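You operate a simulated robot arm through the tools that you are given. There is no shell and no other tool.

The job below is to be done with a simulated robot arm. You get a single attempt, and the scene is never put back.

JOB
Let the black tub down to LOW, then fill it back to FULL with cold water.
Fine: pull the green post up to let the water out and push it down at the line; swing the spout over the tub to fill, turn the cold tap off at the line and swing the spout back.

The check looks at the end state, three seconds after you hand in, the way a careful person would. Anything else that was tipped, shoved, dropped, spilled or broken makes it a failure.

ROBOT AND FRAMES
A 6-joint arm with a two-finger parallel gripper, fixed in place. Base frame: the origin is on the floor under the middle of its stand, x ahead of it, y to its left, z up; the work surface is at about z = 73.5. Readings come in cm, degrees, newtons and seconds.
It reaches about 134.7 cm from its shoulder. Its first joint turns from -166.0 to 166.0 degrees. Payload 3.91 kg.
Tool frame: the origin (TCP) lies between the finger pads and is the grasp point; the fingertips stand 3 cm ahead of it; z points along the fingers, y is the line along which they close. Largest opening 11 cm; finger width 2, thickness 1; the body of the gripper, 4.8 by 11.2 cm, starts 5.5 cm behind the TCP.
Orientation is that of the tool frame in the base frame, as [roll, pitch, yaw] about the fixed x, y, z axes, in that order (R = Rz(yaw) Ry(pitch) Rx(roll)). With the fingers straight down and closing along the base's y, the tool's x points along the base's -x, its y along +y and its z along -z.

CONTROLS
- The arm moves only by the tool servo_tool. Its argument "series" is a list of rows, each a list of 7 numbers: the turn, a rotation vector about the base's x, y, z in degrees, then the shift along the base's x, y, z in cm, then the closure, from 0 (fully open) to 1 (shut). In form: [[ax, ay, az, tx, ty, tz, hand], ...]. A call has 1 to 20 rows; each row is the pose to reach, as a shift and turn from the pose commanded when the call began. Rows are played at 5 a second. More than 5 cm and 8.6 degrees between two rows, or a gripper value outside its range, and nothing of the call is played. Where a pose cannot be reached the arm comes as near as it can. A force on the tool above 50 N (or 10 N above the force at the start of the call, whichever is more), or a blocked arm, ends the call early, and 0.2 s more pass. Each finger travels about 10.8 cm/s and halts on what it meets, pressing with about 23 N; the grip force reading is that of the motor and also rises with nothing between the fingers. The clock runs only during rows and for 0.2 s after the last one: add rows that repeat a pose to give the fingers time. The reply holds the time, the measured pose of the TCP, the force on the tool along the base axes, the opening and the grip force, in the units named above and with some noise, with the torque about the TCP (base axes, N m) and any sound that the robot's microphone picked up, and new pictures: "views" is both (left out), scene, wrist or none.
- Cameras (640 x 400 px; columns grow to the right, rows downward): "scene" is fixed at [5.05, -64.95, 155.48]; the picture's right is [0.13, -0.99, 0.00], its down [-0.68, -0.09, -0.73] and it looks along [0.72, 0.10, -0.68] (base axes); focal length 355 px, centre (320, 200). "wrist" rides on the gripper at [7.2, 1.7, -10.3] in the tool frame; the picture's right is [-0.23, 0.97, 0.00], its down [-0.76, -0.18, -0.62] and it looks along [-0.61, -0.14, 0.78] (tool axes); focal length 222 px, centre (320, 200). There is no depth. A picture from a camera that has moved, and an enlarged one, comes with that camera's place and axes in the base frame and with its lens.
- inspect(camera, box): a new picture of the part [left, top, right, bottom] of that camera's present view, enlarged. It takes no simulated time.
- close_job(): hands the job in; it is judged then, once.

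Nothing tells you positions but the pictures and the camera data. Unless the task says otherwise, let go and move clear before handing in.

The tools are called as name(argument=value, ...) on one line, values as JSON. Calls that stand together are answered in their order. servo_tool: Moves the arm, as the interface text tells. Its arguments: {"type":"object","properties":{"series":{"type":"array"},"views":{"type":"string","enum":["both","scene","wrist","none"]}},"required":["series"]} The other tools are called the same way: inspect (camera, box) takes an enlarged picture of a part of a camera's view; close_job () hands the job in.

At the start:

```text
t: 0.0
ee_pos: [42.63, -41.18, 120.98]
tcp_rot: [180.0, 0.1, 179.9]
ft_force: [-1.5, 0.0, -0.4]
wrist_torque: [-0.02, 0.0, 0.01]
gripper_width: 11.0
grasp_force: 0.0
```

scene: 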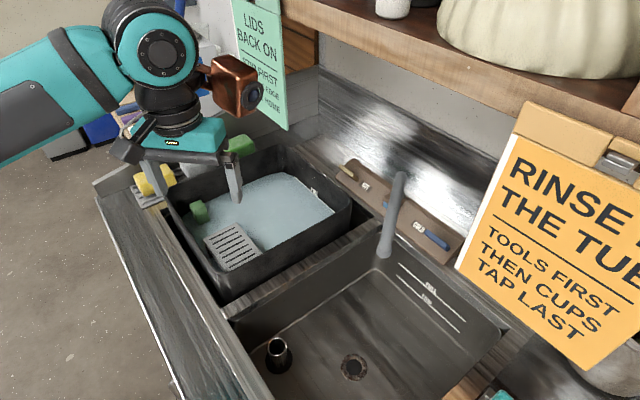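
wrist: 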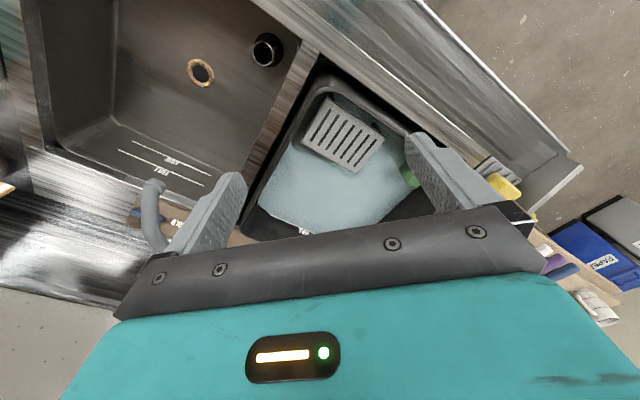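

I see a black tub of water on the left with a green post, a basin to the right with line markings, a spout and taps at the back. I'll look closer before moving.

inspect(camera="scene", box=[150, 120, 370, 300])

inspect(camera="scene", box=[320, 140, 480, 320])

inspect(camera="wrist", box=[100, 20, 460, 260])

inspect(camera="scene", box=[220, 0, 320, 140])

```text
2.22 times, centred on (260, 210) of scene
camera zoom: at [5.05, -64.95, 155.48], right [0.13, -0.99, 0.0], down [-0.68, -0.09, -0.73], along [0.72, 0.1, -0.68], focal length 788 px, centre (453, 178)
```

zoom: 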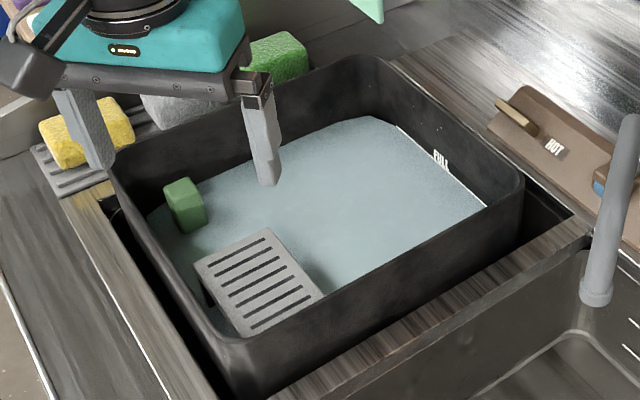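

```text
2.22 times, centred on (400, 230) of scene
camera zoom: at [5.05, -64.95, 155.48], right [0.13, -0.99, 0.0], down [-0.68, -0.09, -0.73], along [0.72, 0.1, -0.68], focal length 788 px, centre (142, 133)
```

zoom: 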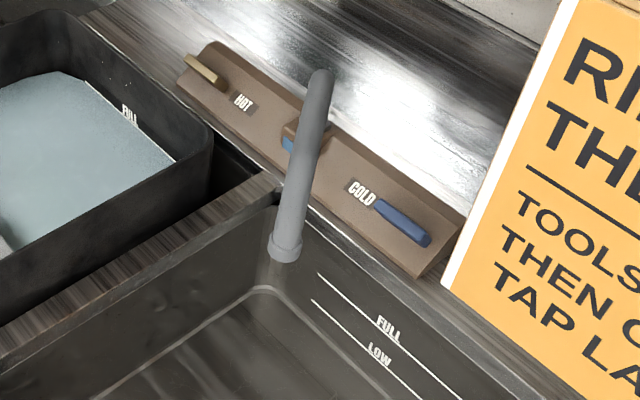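

```text
1.67 times, centred on (280, 140) of wrist
camera zoom: at [35.36, -39.58, 131.25], right [0.23, 0.97, 0.0], down [0.76, -0.18, 0.62], along [0.61, -0.14, -0.78], focal length 370 px, centre (387, 300)
```

zoom: 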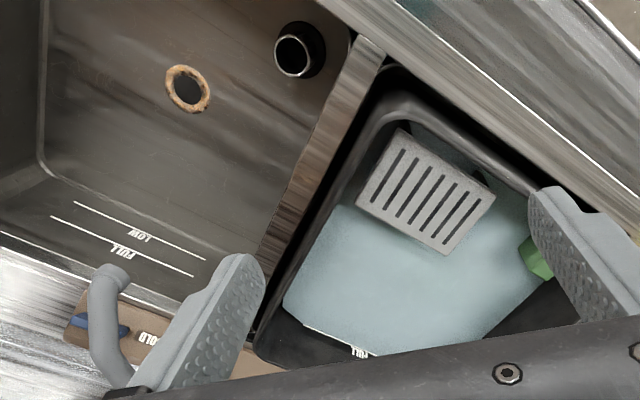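

```text
2.86 times, centred on (270, 70) of scene
camera zoom: at [5.05, -64.95, 155.48], right [0.13, -0.99, 0.0], down [-0.68, -0.09, -0.73], along [0.72, 0.1, -0.68], focal length 1013 px, centre (463, 571)
```

zoom: 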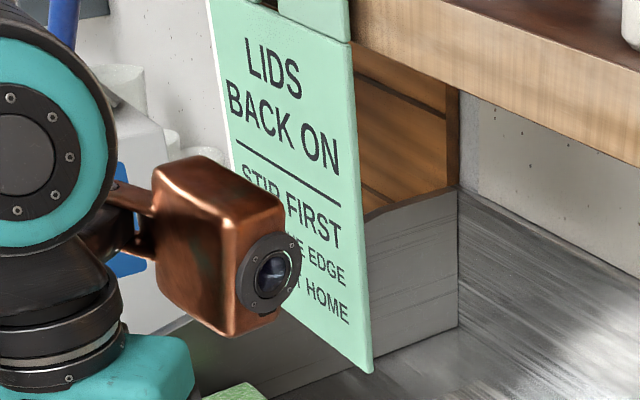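

The black tub (rim about z 96, turned about 45° to the base) holds water at FULL. The green post seems to be near (62, -28, 96), the spout tip near (50, -71, 100) and the taps near z 95 behind. I'll zoom in on the details.

inspect(camera="scene", box=[170, 180, 250, 230])

inspect(camera="wrist", box=[380, 120, 500, 200])

inspect(camera="scene", box=[330, 145, 470, 265])

inspect(camera="wrist", box=[110, 120, 250, 260])

inspect(camera="scene", box=[280, 150, 350, 230])

```text
8.00 times, centred on (210, 205) of scene
camera zoom: at [5.05, -64.95, 155.48], right [0.13, -0.99, 0.0], down [-0.68, -0.09, -0.73], along [0.72, 0.1, -0.68], focal length 2837 px, centre (1200, 160)
```

zoom: 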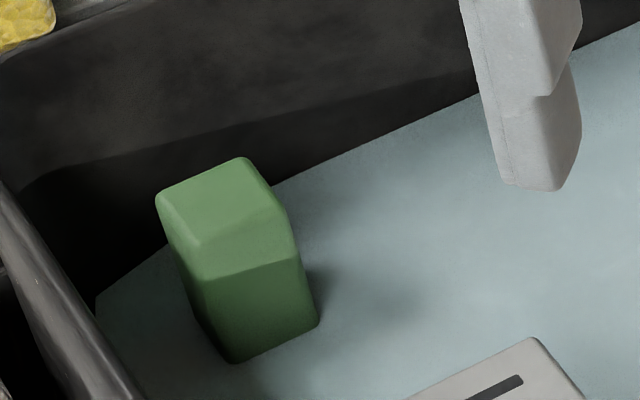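

```text
5.00 times, centred on (440, 160) of wrist
camera zoom: at [35.36, -39.58, 131.25], right [0.23, 0.97, 0.0], down [0.76, -0.18, 0.62], along [0.61, -0.14, -0.78], focal length 1111 px, centre (-280, 400)
```

zoom: 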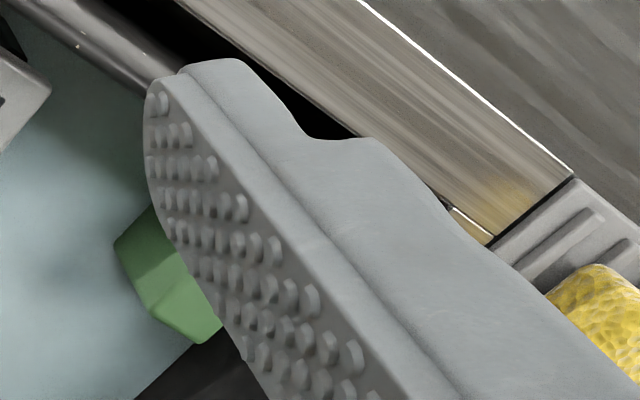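

```text
3.33 times, centred on (400, 205) of scene
camera zoom: at [5.05, -64.95, 155.48], right [0.13, -0.99, 0.0], down [-0.68, -0.09, -0.73], along [0.72, 0.1, -0.68], focal length 1182 px, centre (53, 183)
```

zoom: 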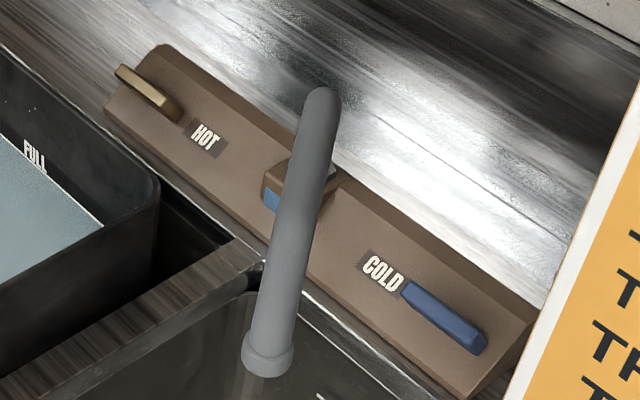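

```text
2.86 times, centred on (180, 190) of wrist
camera zoom: at [35.36, -39.58, 131.25], right [0.23, 0.97, 0.0], down [0.76, -0.18, 0.62], along [0.61, -0.14, -0.78], focal length 635 px, centre (720, 229)
```

zoom: 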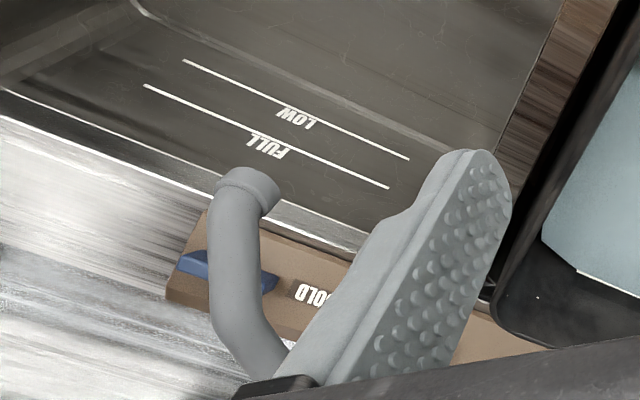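

```text
5.00 times, centred on (315, 190) of scene
camera zoom: at [5.05, -64.95, 155.48], right [0.13, -0.99, 0.0], down [-0.68, -0.09, -0.73], along [0.72, 0.1, -0.68], focal length 1773 px, centre (345, 250)
```

zoom: 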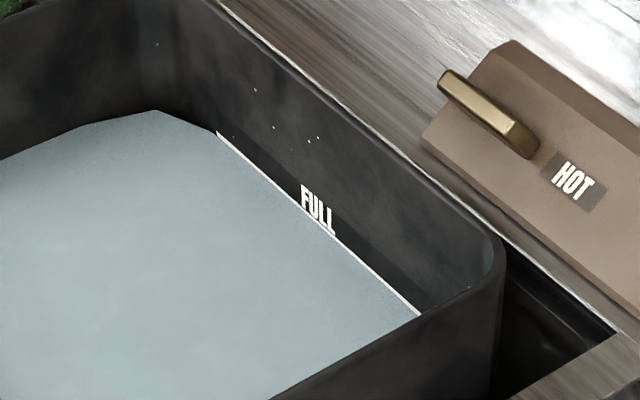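

The tub axes lie at about 45° to the base. I'll move above the green post, turned so that the fingers close along the tub's front edge, and look again.

servo_tool(series=[[0, 0, -6.3, 2.5, 1.9, -0.6, 0], [0, 0, -12.6, 5, 3.8, -1.2, 0], [0, 0, -18.9, 7.5, 5.7, -1.8, 0], [0, 0, -25.2, 10, 7.6, -2.4, 0], [0, 0, -31.5, 12.5, 9.5, -3.0, 0], [0, 0, -37.8, 15, 11.4, -3.6, 0], [0, 0, -44, 17.4, 13.1, -4, 0], [0, 0, -44, 17.4, 13.1, -4, 0]])

```text
t: 1.8
ee_pos: [59.96, -28.1, 117.03]
tcp_rot: [180.0, 0.1, 135.9]
ft_force: [-0.4, 0.1, -0.1]
wrist_torque: [0.01, 0.01, -0.03]
gripper_width: 10.99
grasp_force: 0.1
camera wrist: at [55.96, -21.86, 127.2], right [0.84, 0.54, 0.0], down [0.42, -0.66, 0.62], along [0.34, -0.53, -0.78], focal length 222 px, centre (320, 200)
```

scene: 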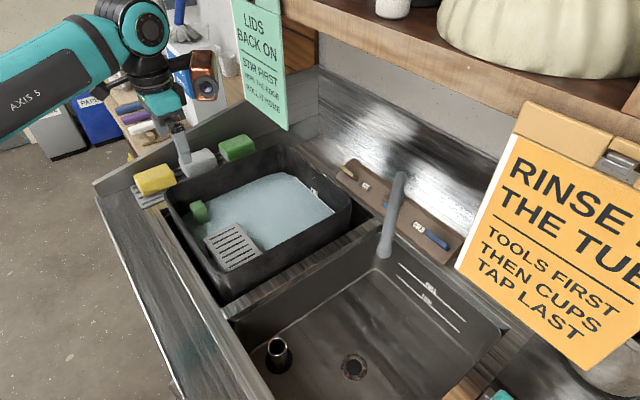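
wrist: 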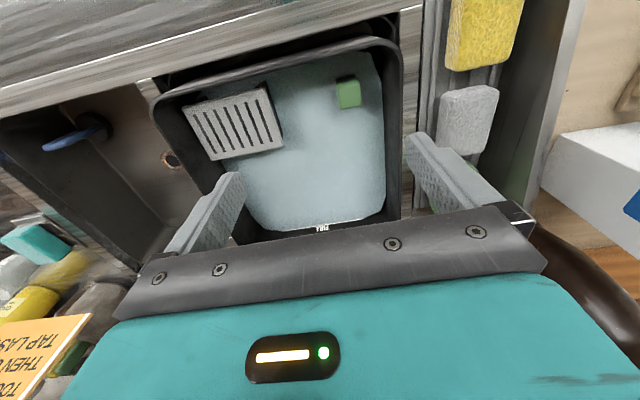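

The post is now visible in the wrist view, with the tub beneath. I'll zoom to triangulate the post and to check the odd blue item.

inspect(camera="wrist", box=[310, 50, 410, 120])

inspect(camera="wrist", box=[20, 80, 220, 240])

inspect(camera="scene", box=[160, 130, 260, 230])

```text
5.71 times, centred on (360, 85) of wrist
camera zoom: at [55.96, -21.86, 127.2], right [0.84, 0.54, 0.0], down [0.42, -0.66, 0.62], along [0.34, -0.53, -0.78], focal length 1269 px, centre (91, 857)
```

zoom: 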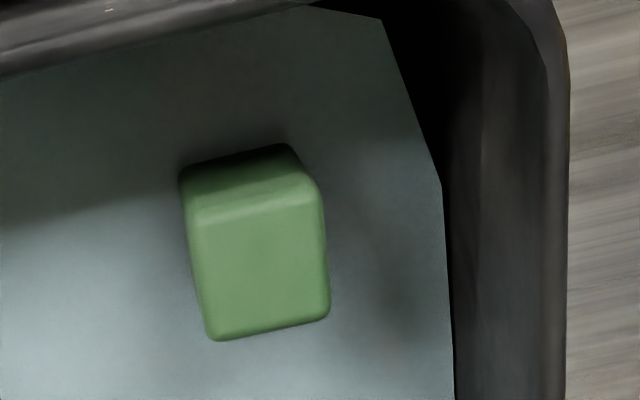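

```text
2.50 times, centred on (120, 160) of wrist
camera zoom: at [55.96, -21.86, 127.2], right [0.84, 0.54, 0.0], down [0.42, -0.66, 0.62], along [0.34, -0.53, -0.78], focal length 555 px, centre (820, 300)
```

zoom: 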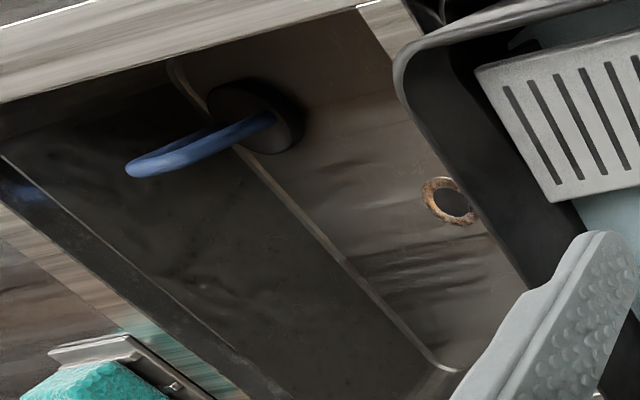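

```text
4.00 times, centred on (210, 180) of scene
camera zoom: at [5.05, -64.95, 155.48], right [0.13, -0.99, 0.0], down [-0.68, -0.09, -0.73], along [0.72, 0.1, -0.68], focal length 1419 px, centre (760, 280)
```

zoom: 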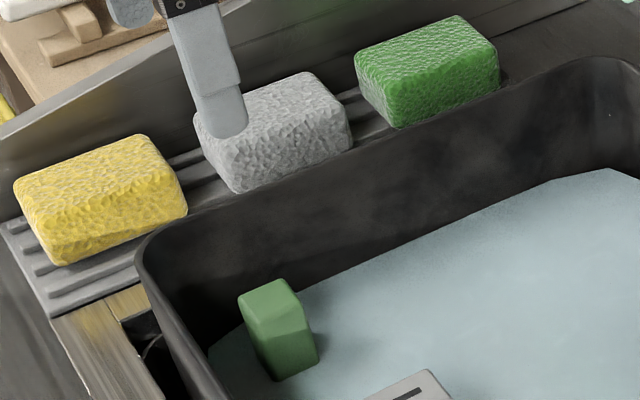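

The green post is a ~3 cm square block with its top centred near (63.8, -26.4, 94.5), turned 45°. I'll come down partway above it with partly closed fingers and check the alignment.

servo_tool(series=[[0, 0, -0.9, 1.9, 0.9, -4, 0.2], [0, 0, -0.9, 3.8, 1.7, -8, 0.36], [0, 0, -0.9, 3.8, 1.7, -12, 0.36], [0, 0, -0.9, 3.8, 1.7, -14, 0.36], [0, 0, -0.9, 3.8, 1.7, -14, 0.36]])

```text
t: 3.0
ee_pos: [63.8, -26.47, 103.07]
tcp_rot: [179.9, 0.2, 135.1]
ft_force: [-0.7, 0.3, -0.2]
wrist_torque: [0.01, -0.03, 0.02]
gripper_width: 7.06
grasp_force: 0.1
camera wrist: at [59.84, -20.15, 113.22], right [0.85, 0.53, 0.0], down [0.41, -0.66, 0.62], along [0.33, -0.53, -0.78], focal length 222 px, centre (320, 200)
```

scene: 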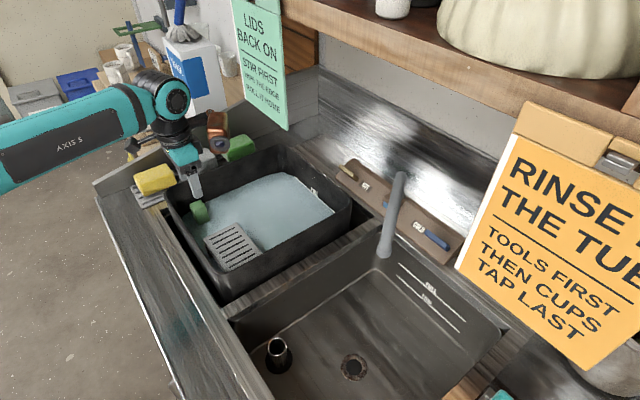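
wrist: 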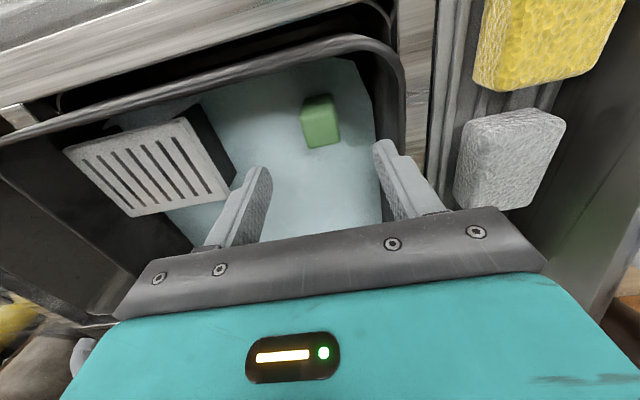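

The fingers straddle the post and are well aligned. I'll go down to grasp its top and close.

servo_tool(series=[[0, 0, 0, 0, 0, -3, 0.36], [0, 0, 0, 0, 0, -6, 0.36], [0, 0, 0, 0, 0, -8.5, 0.36], [0, 0, 0, 0, 0, -9, 0.36], [0, 0, 0, 0, 0, -9, 0.36]])

```text
t: 4.2
ee_pos: [63.82, -26.37, 93.95]
tcp_rot: [-179.9, 0.1, 135.1]
ft_force: [-0.4, -0.5, 0.1]
wrist_torque: [0.01, -0.01, -0.01]
gripper_width: 7.03
grasp_force: 0.1
camera wrist: at [59.88, -20.11, 104.24], right [0.85, 0.53, 0.0], down [0.41, -0.66, 0.62], along [0.33, -0.53, -0.78], focal length 222 px, centre (320, 200)
```

scene: 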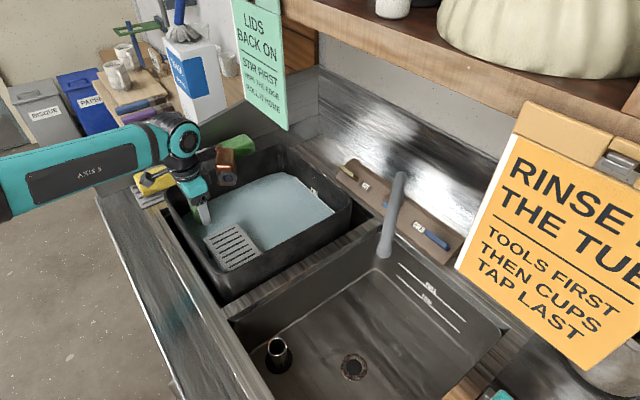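
wrist: 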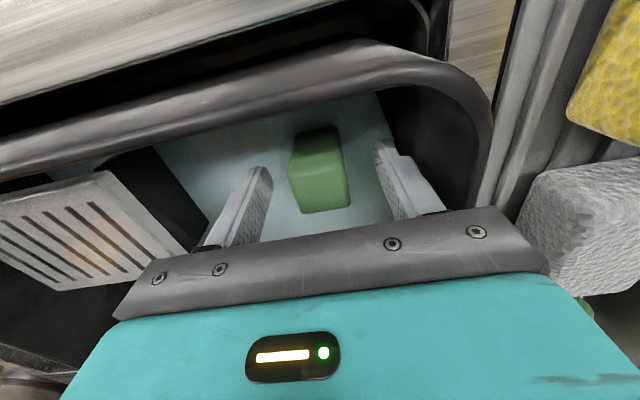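

The post sits between the fingers with no contact so far. I'll close on it.

servo_tool(series=[[0, 0, 0, 0, 0, 0, 0.7], [0, 0, 0, 0, 0, 0, 1], [0, 0, 0, 0, 0, 0, 1], [0, 0, 0, 0, 0, 0, 1]])

inspect(camera="scene", box=[120, 110, 280, 230])

```text
t: 5.2
ee_pos: [63.85, -26.41, 94.06]
tcp_rot: [179.9, 0.0, 135.1]
ft_force: [2.1, 2.9, 0.0]
wrist_torque: [-0.04, -0.04, -0.08]
gripper_width: 3.17
grasp_force: 23.2
camera wrist: at [59.89, -20.09, 104.25], right [0.85, 0.53, 0.0], down [0.41, -0.66, 0.62], along [0.33, -0.53, -0.78], focal length 222 px, centre (320, 200)
```

scene: 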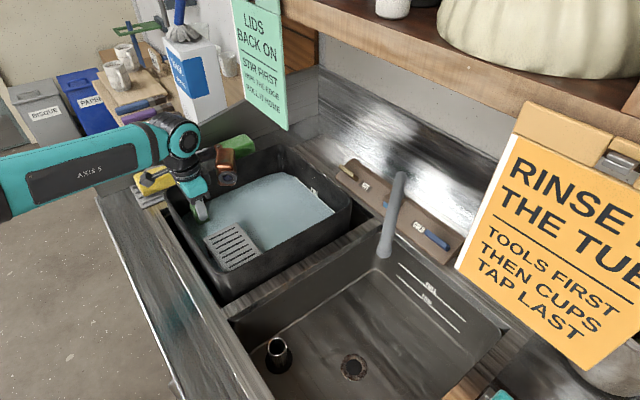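
wrist: 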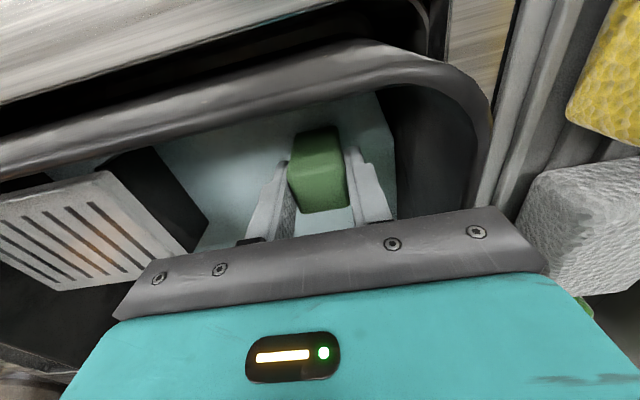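

```text
3.33 times, centred on (200, 170) of scene
camera zoom: at [5.05, -64.95, 155.48], right [0.13, -0.99, 0.0], down [-0.68, -0.09, -0.73], along [0.72, 0.1, -0.68], focal length 1182 px, centre (720, 300)
```

zoom: 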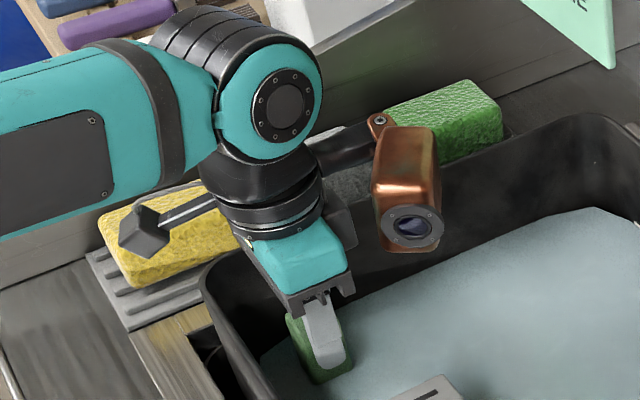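

The post is gripped at 3.2 cm. I'll pull it up gently a couple of centimetres and watch the force and the water.

servo_tool(series=[[0, 0, 0, 0, 0, 0.7, 1], [0, 0, 0, 0, 0, 1.4, 1], [0, 0, 0, 0, 0, 2.0, 1], [0, 0, 0, 0, 0, 2.0, 1]])

inspect(camera="scene", box=[270, 150, 350, 230])

```text
t: 6.2
ee_pos: [63.88, -26.35, 96.07]
tcp_rot: [179.9, 0.1, 135.0]
ft_force: [2.5, 7.7, -0.5]
wrist_torque: [0.56, 0.45, -0.07]
gripper_width: 3.16
grasp_force: 23.1
camera wrist: at [59.89, -20.09, 106.24], right [0.85, 0.53, 0.0], down [0.41, -0.66, 0.62], along [0.33, -0.53, -0.78], focal length 222 px, centre (320, 200)
```

scene: 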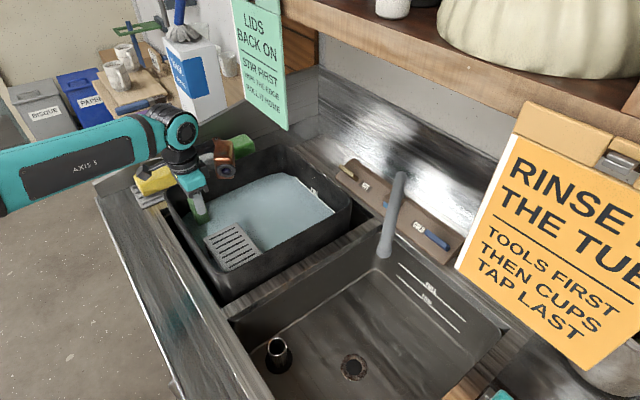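
wrist: 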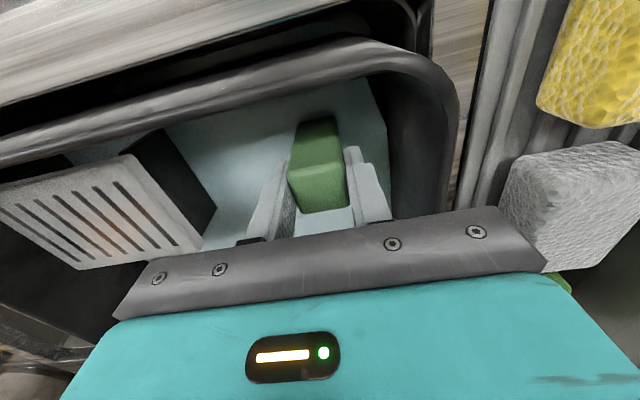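

```text
5.00 times, centred on (310, 190) of scene
camera zoom: at [5.05, -64.95, 155.48], right [0.13, -0.99, 0.0], down [-0.68, -0.09, -0.73], along [0.72, 0.1, -0.68], focal length 1773 px, centre (370, 250)
```

zoom: 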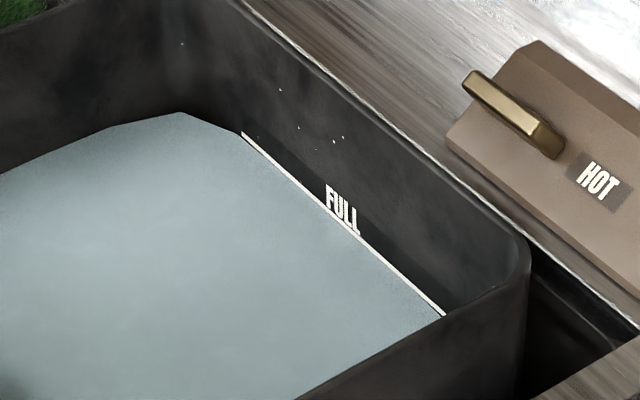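

The post rose with the gripper. I'll hold for a couple of seconds to see whether the level is falling.

servo_tool(series=[[0, 0, 0, 0, 0, 0, 1], [0, 0, 0, 0, 0, 0, 1], [0, 0, 0, 0, 0, 0, 1], [0, 0, 0, 0, 0, 0, 1], [0, 0, 0, 0, 0, 0, 1]], views="scene")

inspect(camera="scene", box=[270, 150, 350, 230])

```text
t: 7.4
ee_pos: [63.9, -26.34, 95.94]
tcp_rot: [180.0, 0.2, 135.2]
ft_force: [4.9, 10.5, 0.5]
wrist_torque: [-0.03, -0.17, -0.04]
gripper_width: 3.15
grasp_force: 22.6
```

scene: 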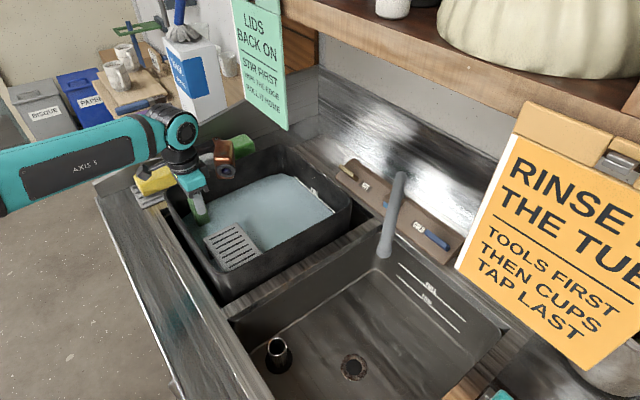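

```text
5.00 times, centred on (310, 190) of scene
camera zoom: at [5.05, -64.95, 155.48], right [0.13, -0.99, 0.0], down [-0.68, -0.09, -0.73], along [0.72, 0.1, -0.68], focal length 1773 px, centre (370, 250)
```

zoom: 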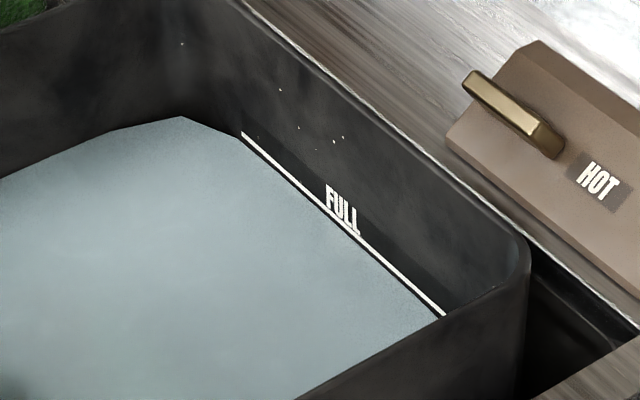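

The water has begun to fall below FULL. I'll keep holding and watch for the LOW line.

servo_tool(series=[[0, 0, 0, 0, 0, 0, 1], [0, 0, 0, 0, 0, 0, 1], [0, 0, 0, 0, 0, 0, 1], [0, 0, 0, 0, 0, 0, 1], [0, 0, 0, 0, 0, 0, 1], [0, 0, 0, 0, 0, 0, 1], [0, 0, 0, 0, 0, 0, 1], [0, 0, 0, 0, 0, 0, 1], [0, 0, 0, 0, 0, 0, 1]], views="scene")

inspect(camera="scene", box=[270, 150, 350, 230])

inspect(camera="scene", box=[220, 240, 520, 400])

```text
t: 9.4
ee_pos: [63.89, -26.31, 96.03]
tcp_rot: [-179.8, 0.0, 135.1]
ft_force: [5.4, 11.4, 0.2]
wrist_torque: [0.12, 0.0, -0.09]
gripper_width: 3.17
grasp_force: 22.8
```

scene: 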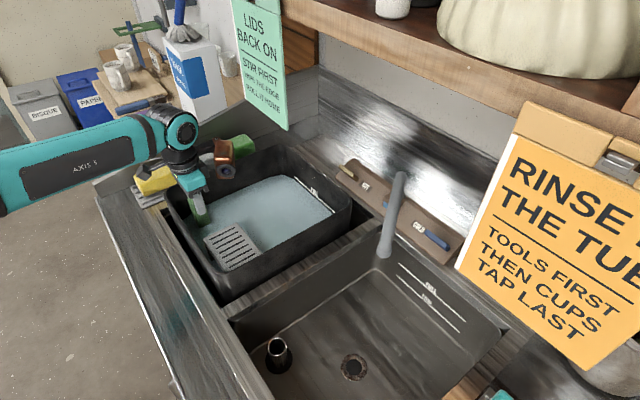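

```text
5.00 times, centred on (310, 190) of scene
camera zoom: at [5.05, -64.95, 155.48], right [0.13, -0.99, 0.0], down [-0.68, -0.09, -0.73], along [0.72, 0.1, -0.68], focal length 1773 px, centre (370, 250)
```

zoom: 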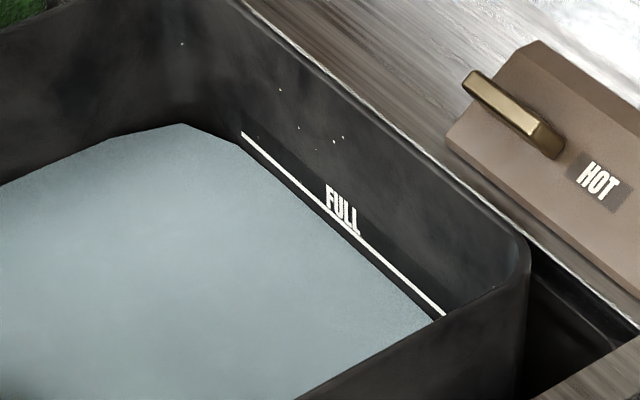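

```text
2.13 times, centred on (370, 320) of scene
camera zoom: at [5.05, -64.95, 155.48], right [0.13, -0.99, 0.0], down [-0.68, -0.09, -0.73], along [0.72, 0.1, -0.68], focal length 757 px, centre (213, -56)
```

zoom: 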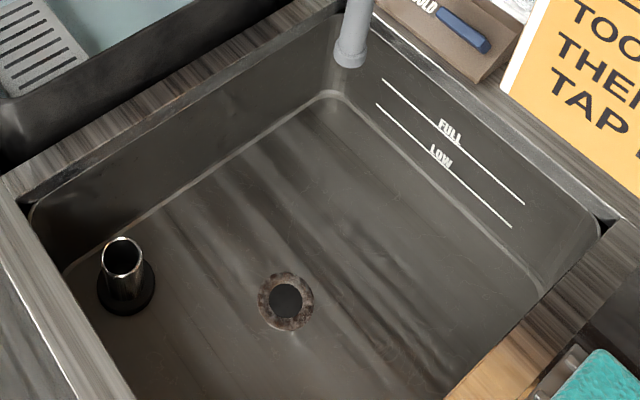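

The level falls at roughly 0.3 cm/s, and the post's drain is working. I'll keep holding and check regularly for LOW.

servo_tool(series=[[0, 0, 0, 0, 0, 0, 1], [0, 0, 0, 0, 0, 0, 1], [0, 0, 0, 0, 0, 0, 1], [0, 0, 0, 0, 0, 0, 1], [0, 0, 0, 0, 0, 0, 1], [0, 0, 0, 0, 0, 0, 1], [0, 0, 0, 0, 0, 0, 1], [0, 0, 0, 0, 0, 0, 1], [0, 0, 0, 0, 0, 0, 1], [0, 0, 0, 0, 0, 0, 1]], views="none")

inspect(camera="scene", box=[270, 150, 350, 230])

```text
t: 11.6
ee_pos: [63.76, -26.42, 95.88]
tcp_rot: [-180.0, 0.1, 135.2]
ft_force: [6.9, 12.5, -0.6]
wrist_torque: [0.1, -0.05, -0.08]
gripper_width: 3.19
grasp_force: 23.1
```

```text
5.00 times, centred on (310, 190) of scene
camera zoom: at [5.05, -64.95, 155.48], right [0.13, -0.99, 0.0], down [-0.68, -0.09, -0.73], along [0.72, 0.1, -0.68], focal length 1773 px, centre (370, 250)
```

zoom: 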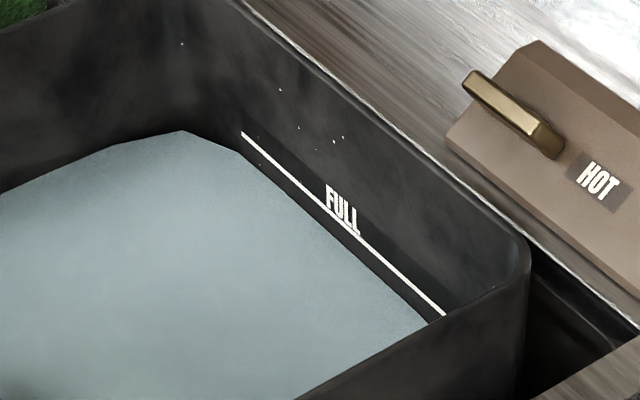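

Still falling steadily with no LOW line yet. Holding on.

servo_tool(series=[[0, 0, 0, 0, 0, 0, 1], [0, 0, 0, 0, 0, 0, 1], [0, 0, 0, 0, 0, 0, 1], [0, 0, 0, 0, 0, 0, 1], [0, 0, 0, 0, 0, 0, 1], [0, 0, 0, 0, 0, 0, 1], [0, 0, 0, 0, 0, 0, 1], [0, 0, 0, 0, 0, 0, 1], [0, 0, 0, 0, 0, 0, 1], [0, 0, 0, 0, 0, 0, 1]], views="none")

inspect(camera="scene", box=[270, 150, 350, 230])

```text
t: 13.8
ee_pos: [63.85, -26.34, 96.01]
tcp_rot: [-180.0, 0.1, 135.1]
ft_force: [7.0, 11.6, -0.3]
wrist_torque: [0.12, -0.1, -0.08]
gripper_width: 3.17
grasp_force: 23.2
```

```text
5.00 times, centred on (310, 190) of scene
camera zoom: at [5.05, -64.95, 155.48], right [0.13, -0.99, 0.0], down [-0.68, -0.09, -0.73], along [0.72, 0.1, -0.68], focal length 1773 px, centre (370, 250)
```

zoom: 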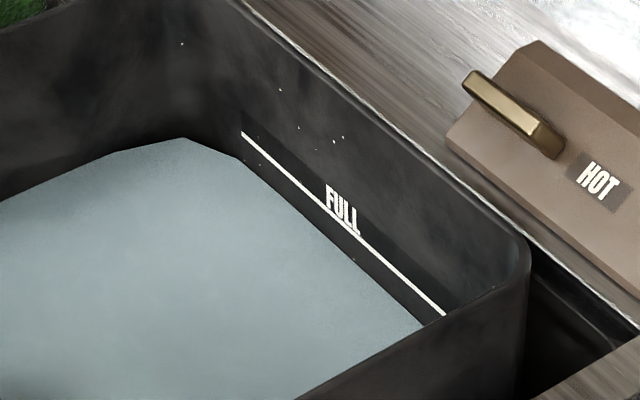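

There are small light specks near the waterline. I'll zoom more tightly to see whether that's the LOW line emerging.

inspect(camera="scene", box=[290, 170, 340, 220])

servo_tool(series=[[0, 0, 0, 0, 0, 0, 1], [0, 0, 0, 0, 0, 0, 1], [0, 0, 0, 0, 0, 0, 1], [0, 0, 0, 0, 0, 0, 1]], views="none")

inspect(camera="scene", box=[290, 170, 340, 220])

```text
8.00 times, centred on (315, 195) of scene
camera zoom: at [5.05, -64.95, 155.48], right [0.13, -0.99, 0.0], down [-0.68, -0.09, -0.73], along [0.72, 0.1, -0.68], focal length 2837 px, centre (360, 240)
```

zoom: 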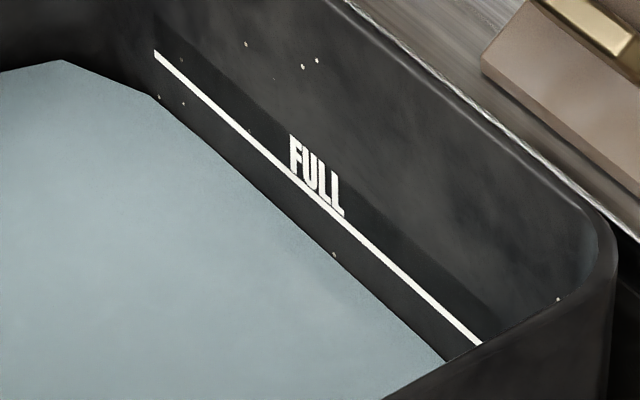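

```text
t: 14.8
ee_pos: [63.85, -26.31, 95.98]
tcp_rot: [-179.8, 0.1, 135.0]
ft_force: [6.1, 10.8, -0.1]
wrist_torque: [0.12, -0.1, -0.13]
gripper_width: 3.16
grasp_force: 22.8
```

```text
8.00 times, centred on (315, 195) of scene
camera zoom: at [5.05, -64.95, 155.48], right [0.13, -0.99, 0.0], down [-0.68, -0.09, -0.73], along [0.72, 0.1, -0.68], focal length 2837 px, centre (360, 240)
```

zoom: 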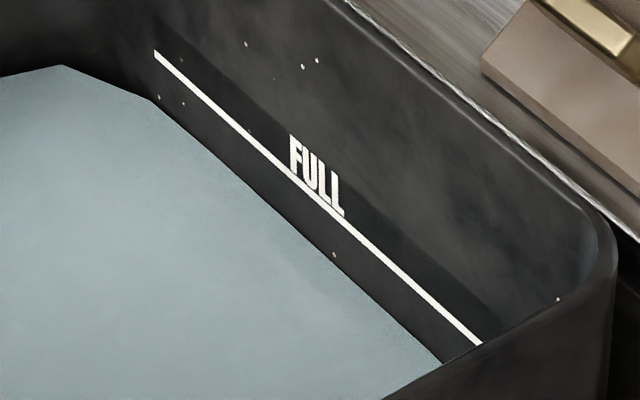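

Those are only specks; no LOW line yet. I'll keep draining.

servo_tool(series=[[0, 0, 0, 0, 0, 0, 1], [0, 0, 0, 0, 0, 0, 1], [0, 0, 0, 0, 0, 0, 1], [0, 0, 0, 0, 0, 0, 1], [0, 0, 0, 0, 0, 0, 1], [0, 0, 0, 0, 0, 0, 1], [0, 0, 0, 0, 0, 0, 1], [0, 0, 0, 0, 0, 0, 1]], views="none")

inspect(camera="scene", box=[290, 170, 340, 220])

servo_tool(series=[[0, 0, 0, 0, 0, 0, 1], [0, 0, 0, 0, 0, 0, 1], [0, 0, 0, 0, 0, 0, 1], [0, 0, 0, 0, 0, 0, 1]], views="none")

inspect(camera="scene", box=[290, 170, 340, 220])

```text
t: 16.6
ee_pos: [63.97, -26.38, 95.97]
tcp_rot: [-179.9, 0.1, 135.2]
ft_force: [7.4, 11.1, 0.1]
wrist_torque: [0.15, -0.09, -0.08]
gripper_width: 3.17
grasp_force: 23.3
```

```text
8.00 times, centred on (315, 195) of scene
camera zoom: at [5.05, -64.95, 155.48], right [0.13, -0.99, 0.0], down [-0.68, -0.09, -0.73], along [0.72, 0.1, -0.68], focal length 2837 px, centre (360, 240)
```

zoom: 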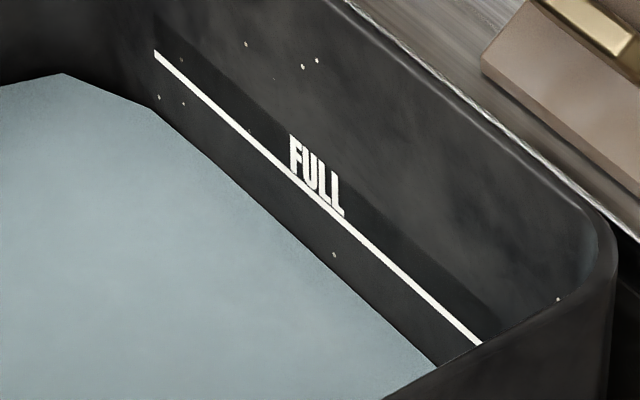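

```text
t: 17.6
ee_pos: [63.85, -26.32, 95.9]
tcp_rot: [-179.9, 0.1, 135.0]
ft_force: [7.7, 11.9, 0.0]
wrist_torque: [0.13, -0.08, -0.06]
gripper_width: 3.17
grasp_force: 22.4
```

```text
8.00 times, centred on (315, 195) of scene
camera zoom: at [5.05, -64.95, 155.48], right [0.13, -0.99, 0.0], down [-0.68, -0.09, -0.73], along [0.72, 0.1, -0.68], focal length 2837 px, centre (360, 240)
```

zoom: 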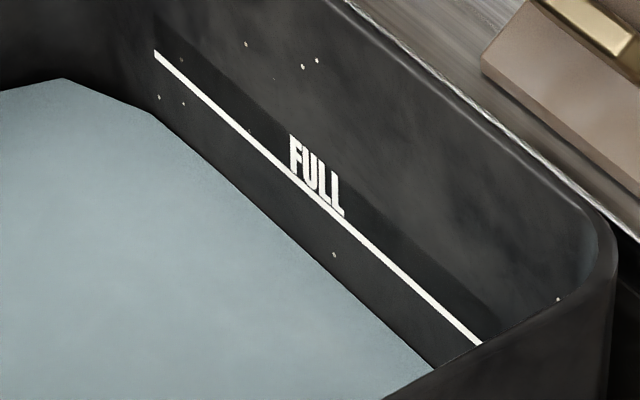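

Still no LOW lettering (it should appear above its line). Continuing to drain.

servo_tool(series=[[0, 0, 0, 0, 0, 0, 1], [0, 0, 0, 0, 0, 0, 1], [0, 0, 0, 0, 0, 0, 1], [0, 0, 0, 0, 0, 0, 1], [0, 0, 0, 0, 0, 0, 1], [0, 0, 0, 0, 0, 0, 1], [0, 0, 0, 0, 0, 0, 1], [0, 0, 0, 0, 0, 0, 1]], views="none")

inspect(camera="scene", box=[290, 170, 340, 220])

servo_tool(series=[[0, 0, 0, 0, 0, 0, 1], [0, 0, 0, 0, 0, 0, 1], [0, 0, 0, 0, 0, 0, 1], [0, 0, 0, 0, 0, 0, 1], [0, 0, 0, 0, 0, 0, 1], [0, 0, 0, 0, 0, 0, 1]], views="none")

inspect(camera="scene", box=[290, 170, 340, 220])

```text
t: 19.4
ee_pos: [63.76, -26.31, 96.01]
tcp_rot: [-179.9, 0.2, 135.1]
ft_force: [6.9, 10.1, -0.1]
wrist_torque: [0.11, -0.04, -0.11]
gripper_width: 3.16
grasp_force: 23.4
```

```text
8.00 times, centred on (315, 195) of scene
camera zoom: at [5.05, -64.95, 155.48], right [0.13, -0.99, 0.0], down [-0.68, -0.09, -0.73], along [0.72, 0.1, -0.68], focal length 2837 px, centre (360, 240)
```

zoom: 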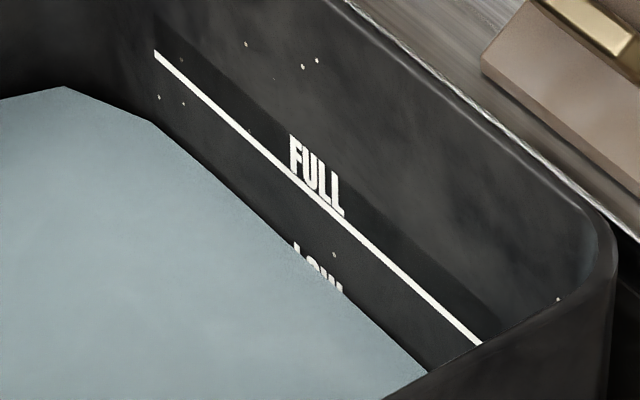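

```text
t: 20.8
ee_pos: [63.83, -26.33, 96.04]
tcp_rot: [-179.9, 0.1, 135.1]
ft_force: [8.4, 10.9, -0.4]
wrist_torque: [0.11, -0.03, -0.07]
gripper_width: 3.18
grasp_force: 22.6
```

```text
8.00 times, centred on (315, 195) of scene
camera zoom: at [5.05, -64.95, 155.48], right [0.13, -0.99, 0.0], down [-0.68, -0.09, -0.73], along [0.72, 0.1, -0.68], focal length 2837 px, centre (360, 240)
```

zoom: 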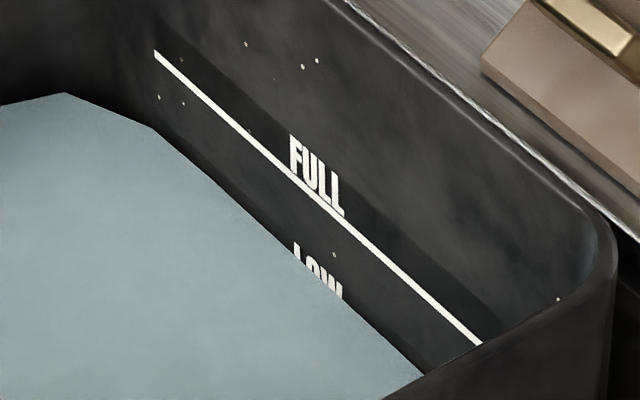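

LOW's letters are half exposed; its line is about 4 seconds away. I'll hold 2.4 s and check.

servo_tool(series=[[0, 0, 0, 0, 0, 0, 1], [0, 0, 0, 0, 0, 0, 1], [0, 0, 0, 0, 0, 0, 1], [0, 0, 0, 0, 0, 0, 1], [0, 0, 0, 0, 0, 0, 1], [0, 0, 0, 0, 0, 0, 1], [0, 0, 0, 0, 0, 0, 1], [0, 0, 0, 0, 0, 0, 1], [0, 0, 0, 0, 0, 0, 1], [0, 0, 0, 0, 0, 0, 1], [0, 0, 0, 0, 0, 0, 1]], views="none")

inspect(camera="scene", box=[290, 170, 340, 220])

```text
t: 23.2
ee_pos: [63.82, -26.28, 96.0]
tcp_rot: [-179.9, 0.1, 135.2]
ft_force: [8.3, 10.5, -0.9]
wrist_torque: [0.05, -0.07, -0.1]
gripper_width: 3.17
grasp_force: 22.7
```

```text
8.00 times, centred on (315, 195) of scene
camera zoom: at [5.05, -64.95, 155.48], right [0.13, -0.99, 0.0], down [-0.68, -0.09, -0.73], along [0.72, 0.1, -0.68], focal length 2837 px, centre (360, 240)
```

zoom: 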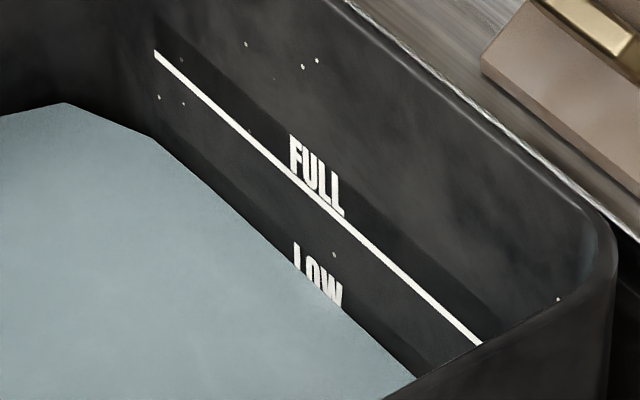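

The letters are nearly clear. Another ~2 s, then I'll check again before pushing down.

servo_tool(series=[[0, 0, 0, 0, 0, 0, 1], [0, 0, 0, 0, 0, 0, 1], [0, 0, 0, 0, 0, 0, 1], [0, 0, 0, 0, 0, 0, 1], [0, 0, 0, 0, 0, 0, 1], [0, 0, 0, 0, 0, 0, 1], [0, 0, 0, 0, 0, 0, 1], [0, 0, 0, 0, 0, 0, 1], [0, 0, 0, 0, 0, 0, 1]], views="none")

inspect(camera="scene", box=[290, 170, 340, 220])

```text
t: 25.2
ee_pos: [63.76, -26.34, 96.04]
tcp_rot: [-179.8, 0.1, 135.2]
ft_force: [8.1, 10.1, 0.3]
wrist_torque: [0.17, -0.07, -0.09]
gripper_width: 3.17
grasp_force: 23.1
```

```text
8.00 times, centred on (315, 195) of scene
camera zoom: at [5.05, -64.95, 155.48], right [0.13, -0.99, 0.0], down [-0.68, -0.09, -0.73], along [0.72, 0.1, -0.68], focal length 2837 px, centre (360, 240)
```

zoom: 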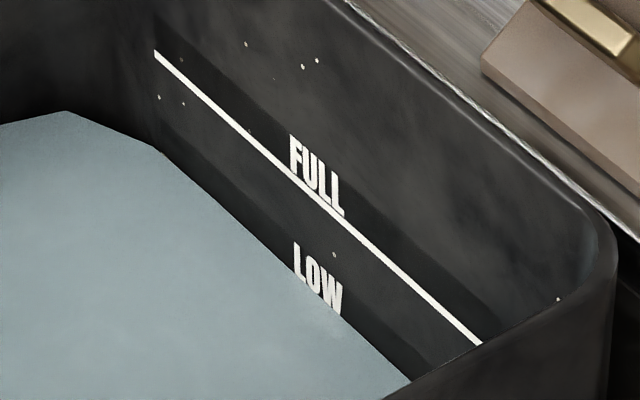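

The water is right at the top of the LOW line. I'll push the post back down now and check.

servo_tool(series=[[0, 0, 0, 0, 0, 0, 1], [0, 0, 0, 0, 0, -0.8, 1], [0, 0, 0, 0, 0, -1.6, 1], [0, 0, 0, 0, 0, -2.1, 1], [0, 0, 0, 0, 0, -2.2, 1], [0, 0, 0, 0, 0, -2.2, 1]], views="both")

inspect(camera="scene", box=[290, 170, 340, 220])

```text
t: 26.6
ee_pos: [63.8, -26.33, 93.82]
tcp_rot: [-179.9, 0.2, 135.1]
ft_force: [10.2, 7.0, 15.7]
wrist_torque: [0.08, -0.18, -0.11]
gripper_width: 3.17
grasp_force: 23.3
camera wrist: at [59.88, -20.09, 104.07], right [0.85, 0.53, 0.0], down [0.41, -0.66, 0.63], along [0.33, -0.53, -0.78], focal length 222 px, centre (320, 200)
```

scene: 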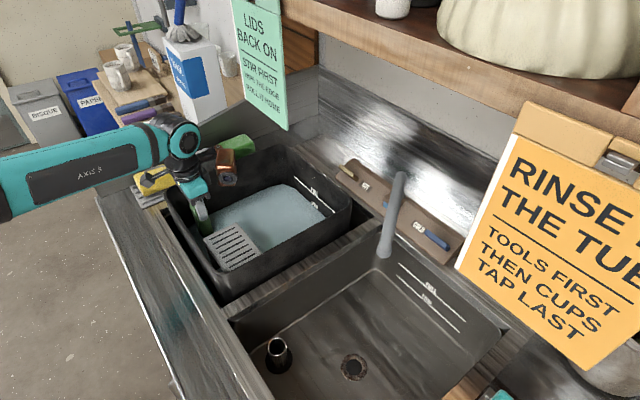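
wrist: 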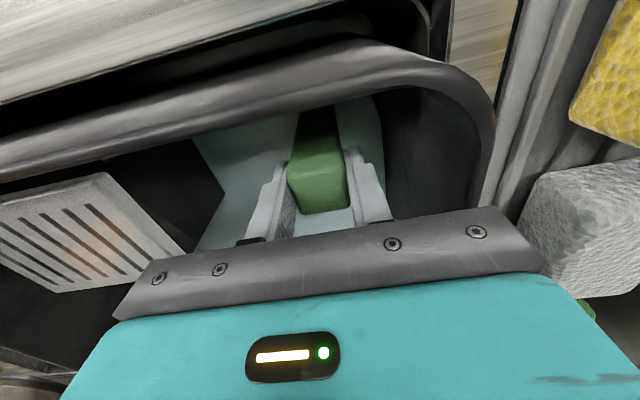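

```text
8.00 times, centred on (315, 195) of scene
camera zoom: at [5.05, -64.95, 155.48], right [0.13, -0.99, 0.0], down [-0.68, -0.09, -0.73], along [0.72, 0.1, -0.68], focal length 2837 px, centre (360, 240)
```

zoom: 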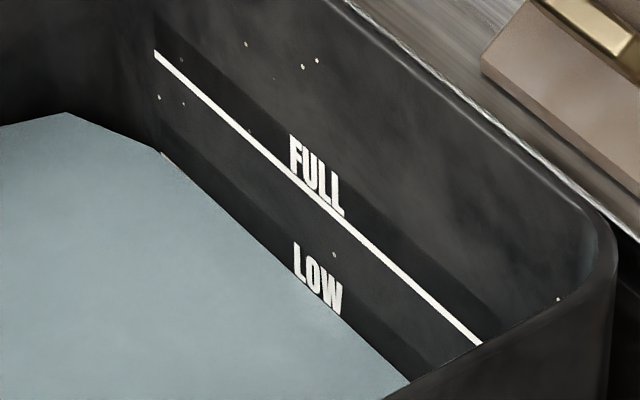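

The post is seated (about 16 N down) with the water at the top edge of the LOW line. I'll open it once more briefly to bring the level to the middle of the line.

servo_tool(series=[[0, 0, 0, 0, 0, 1.1, 1], [0, 0, 0, 0, 0, 2.1, 1], [0, 0, 0, 0, 0, 2.1, 1], [0, 0, 0, 0, 0, 2.1, 1], [0, 0, 0, 0, 0, 1.1, 1], [0, 0, 0, 0, 0, 0.1, 1], [0, 0, 0, 0, 0, -0.1, 1], [0, 0, 0, 0, 0, -0.1, 1]], views="none")

inspect(camera="scene", box=[290, 170, 340, 220])

```text
t: 28.4
ee_pos: [63.84, -26.39, 93.81]
tcp_rot: [-179.9, 0.2, 135.2]
ft_force: [8.5, 7.7, 16.4]
wrist_torque: [0.0, -0.16, -0.12]
gripper_width: 3.19
grasp_force: 23.3
```

```text
8.00 times, centred on (315, 195) of scene
camera zoom: at [5.05, -64.95, 155.48], right [0.13, -0.99, 0.0], down [-0.68, -0.09, -0.73], along [0.72, 0.1, -0.68], focal length 2837 px, centre (360, 240)
```

zoom: 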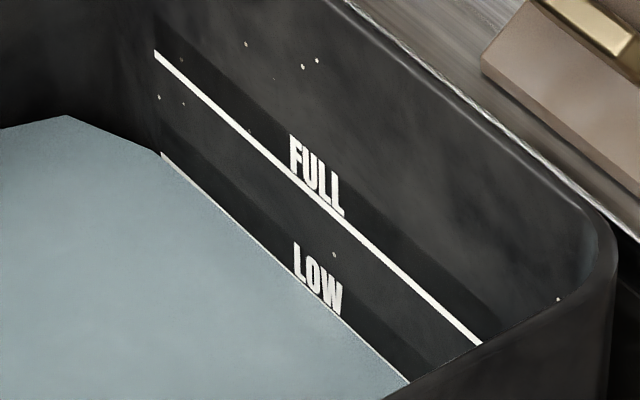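

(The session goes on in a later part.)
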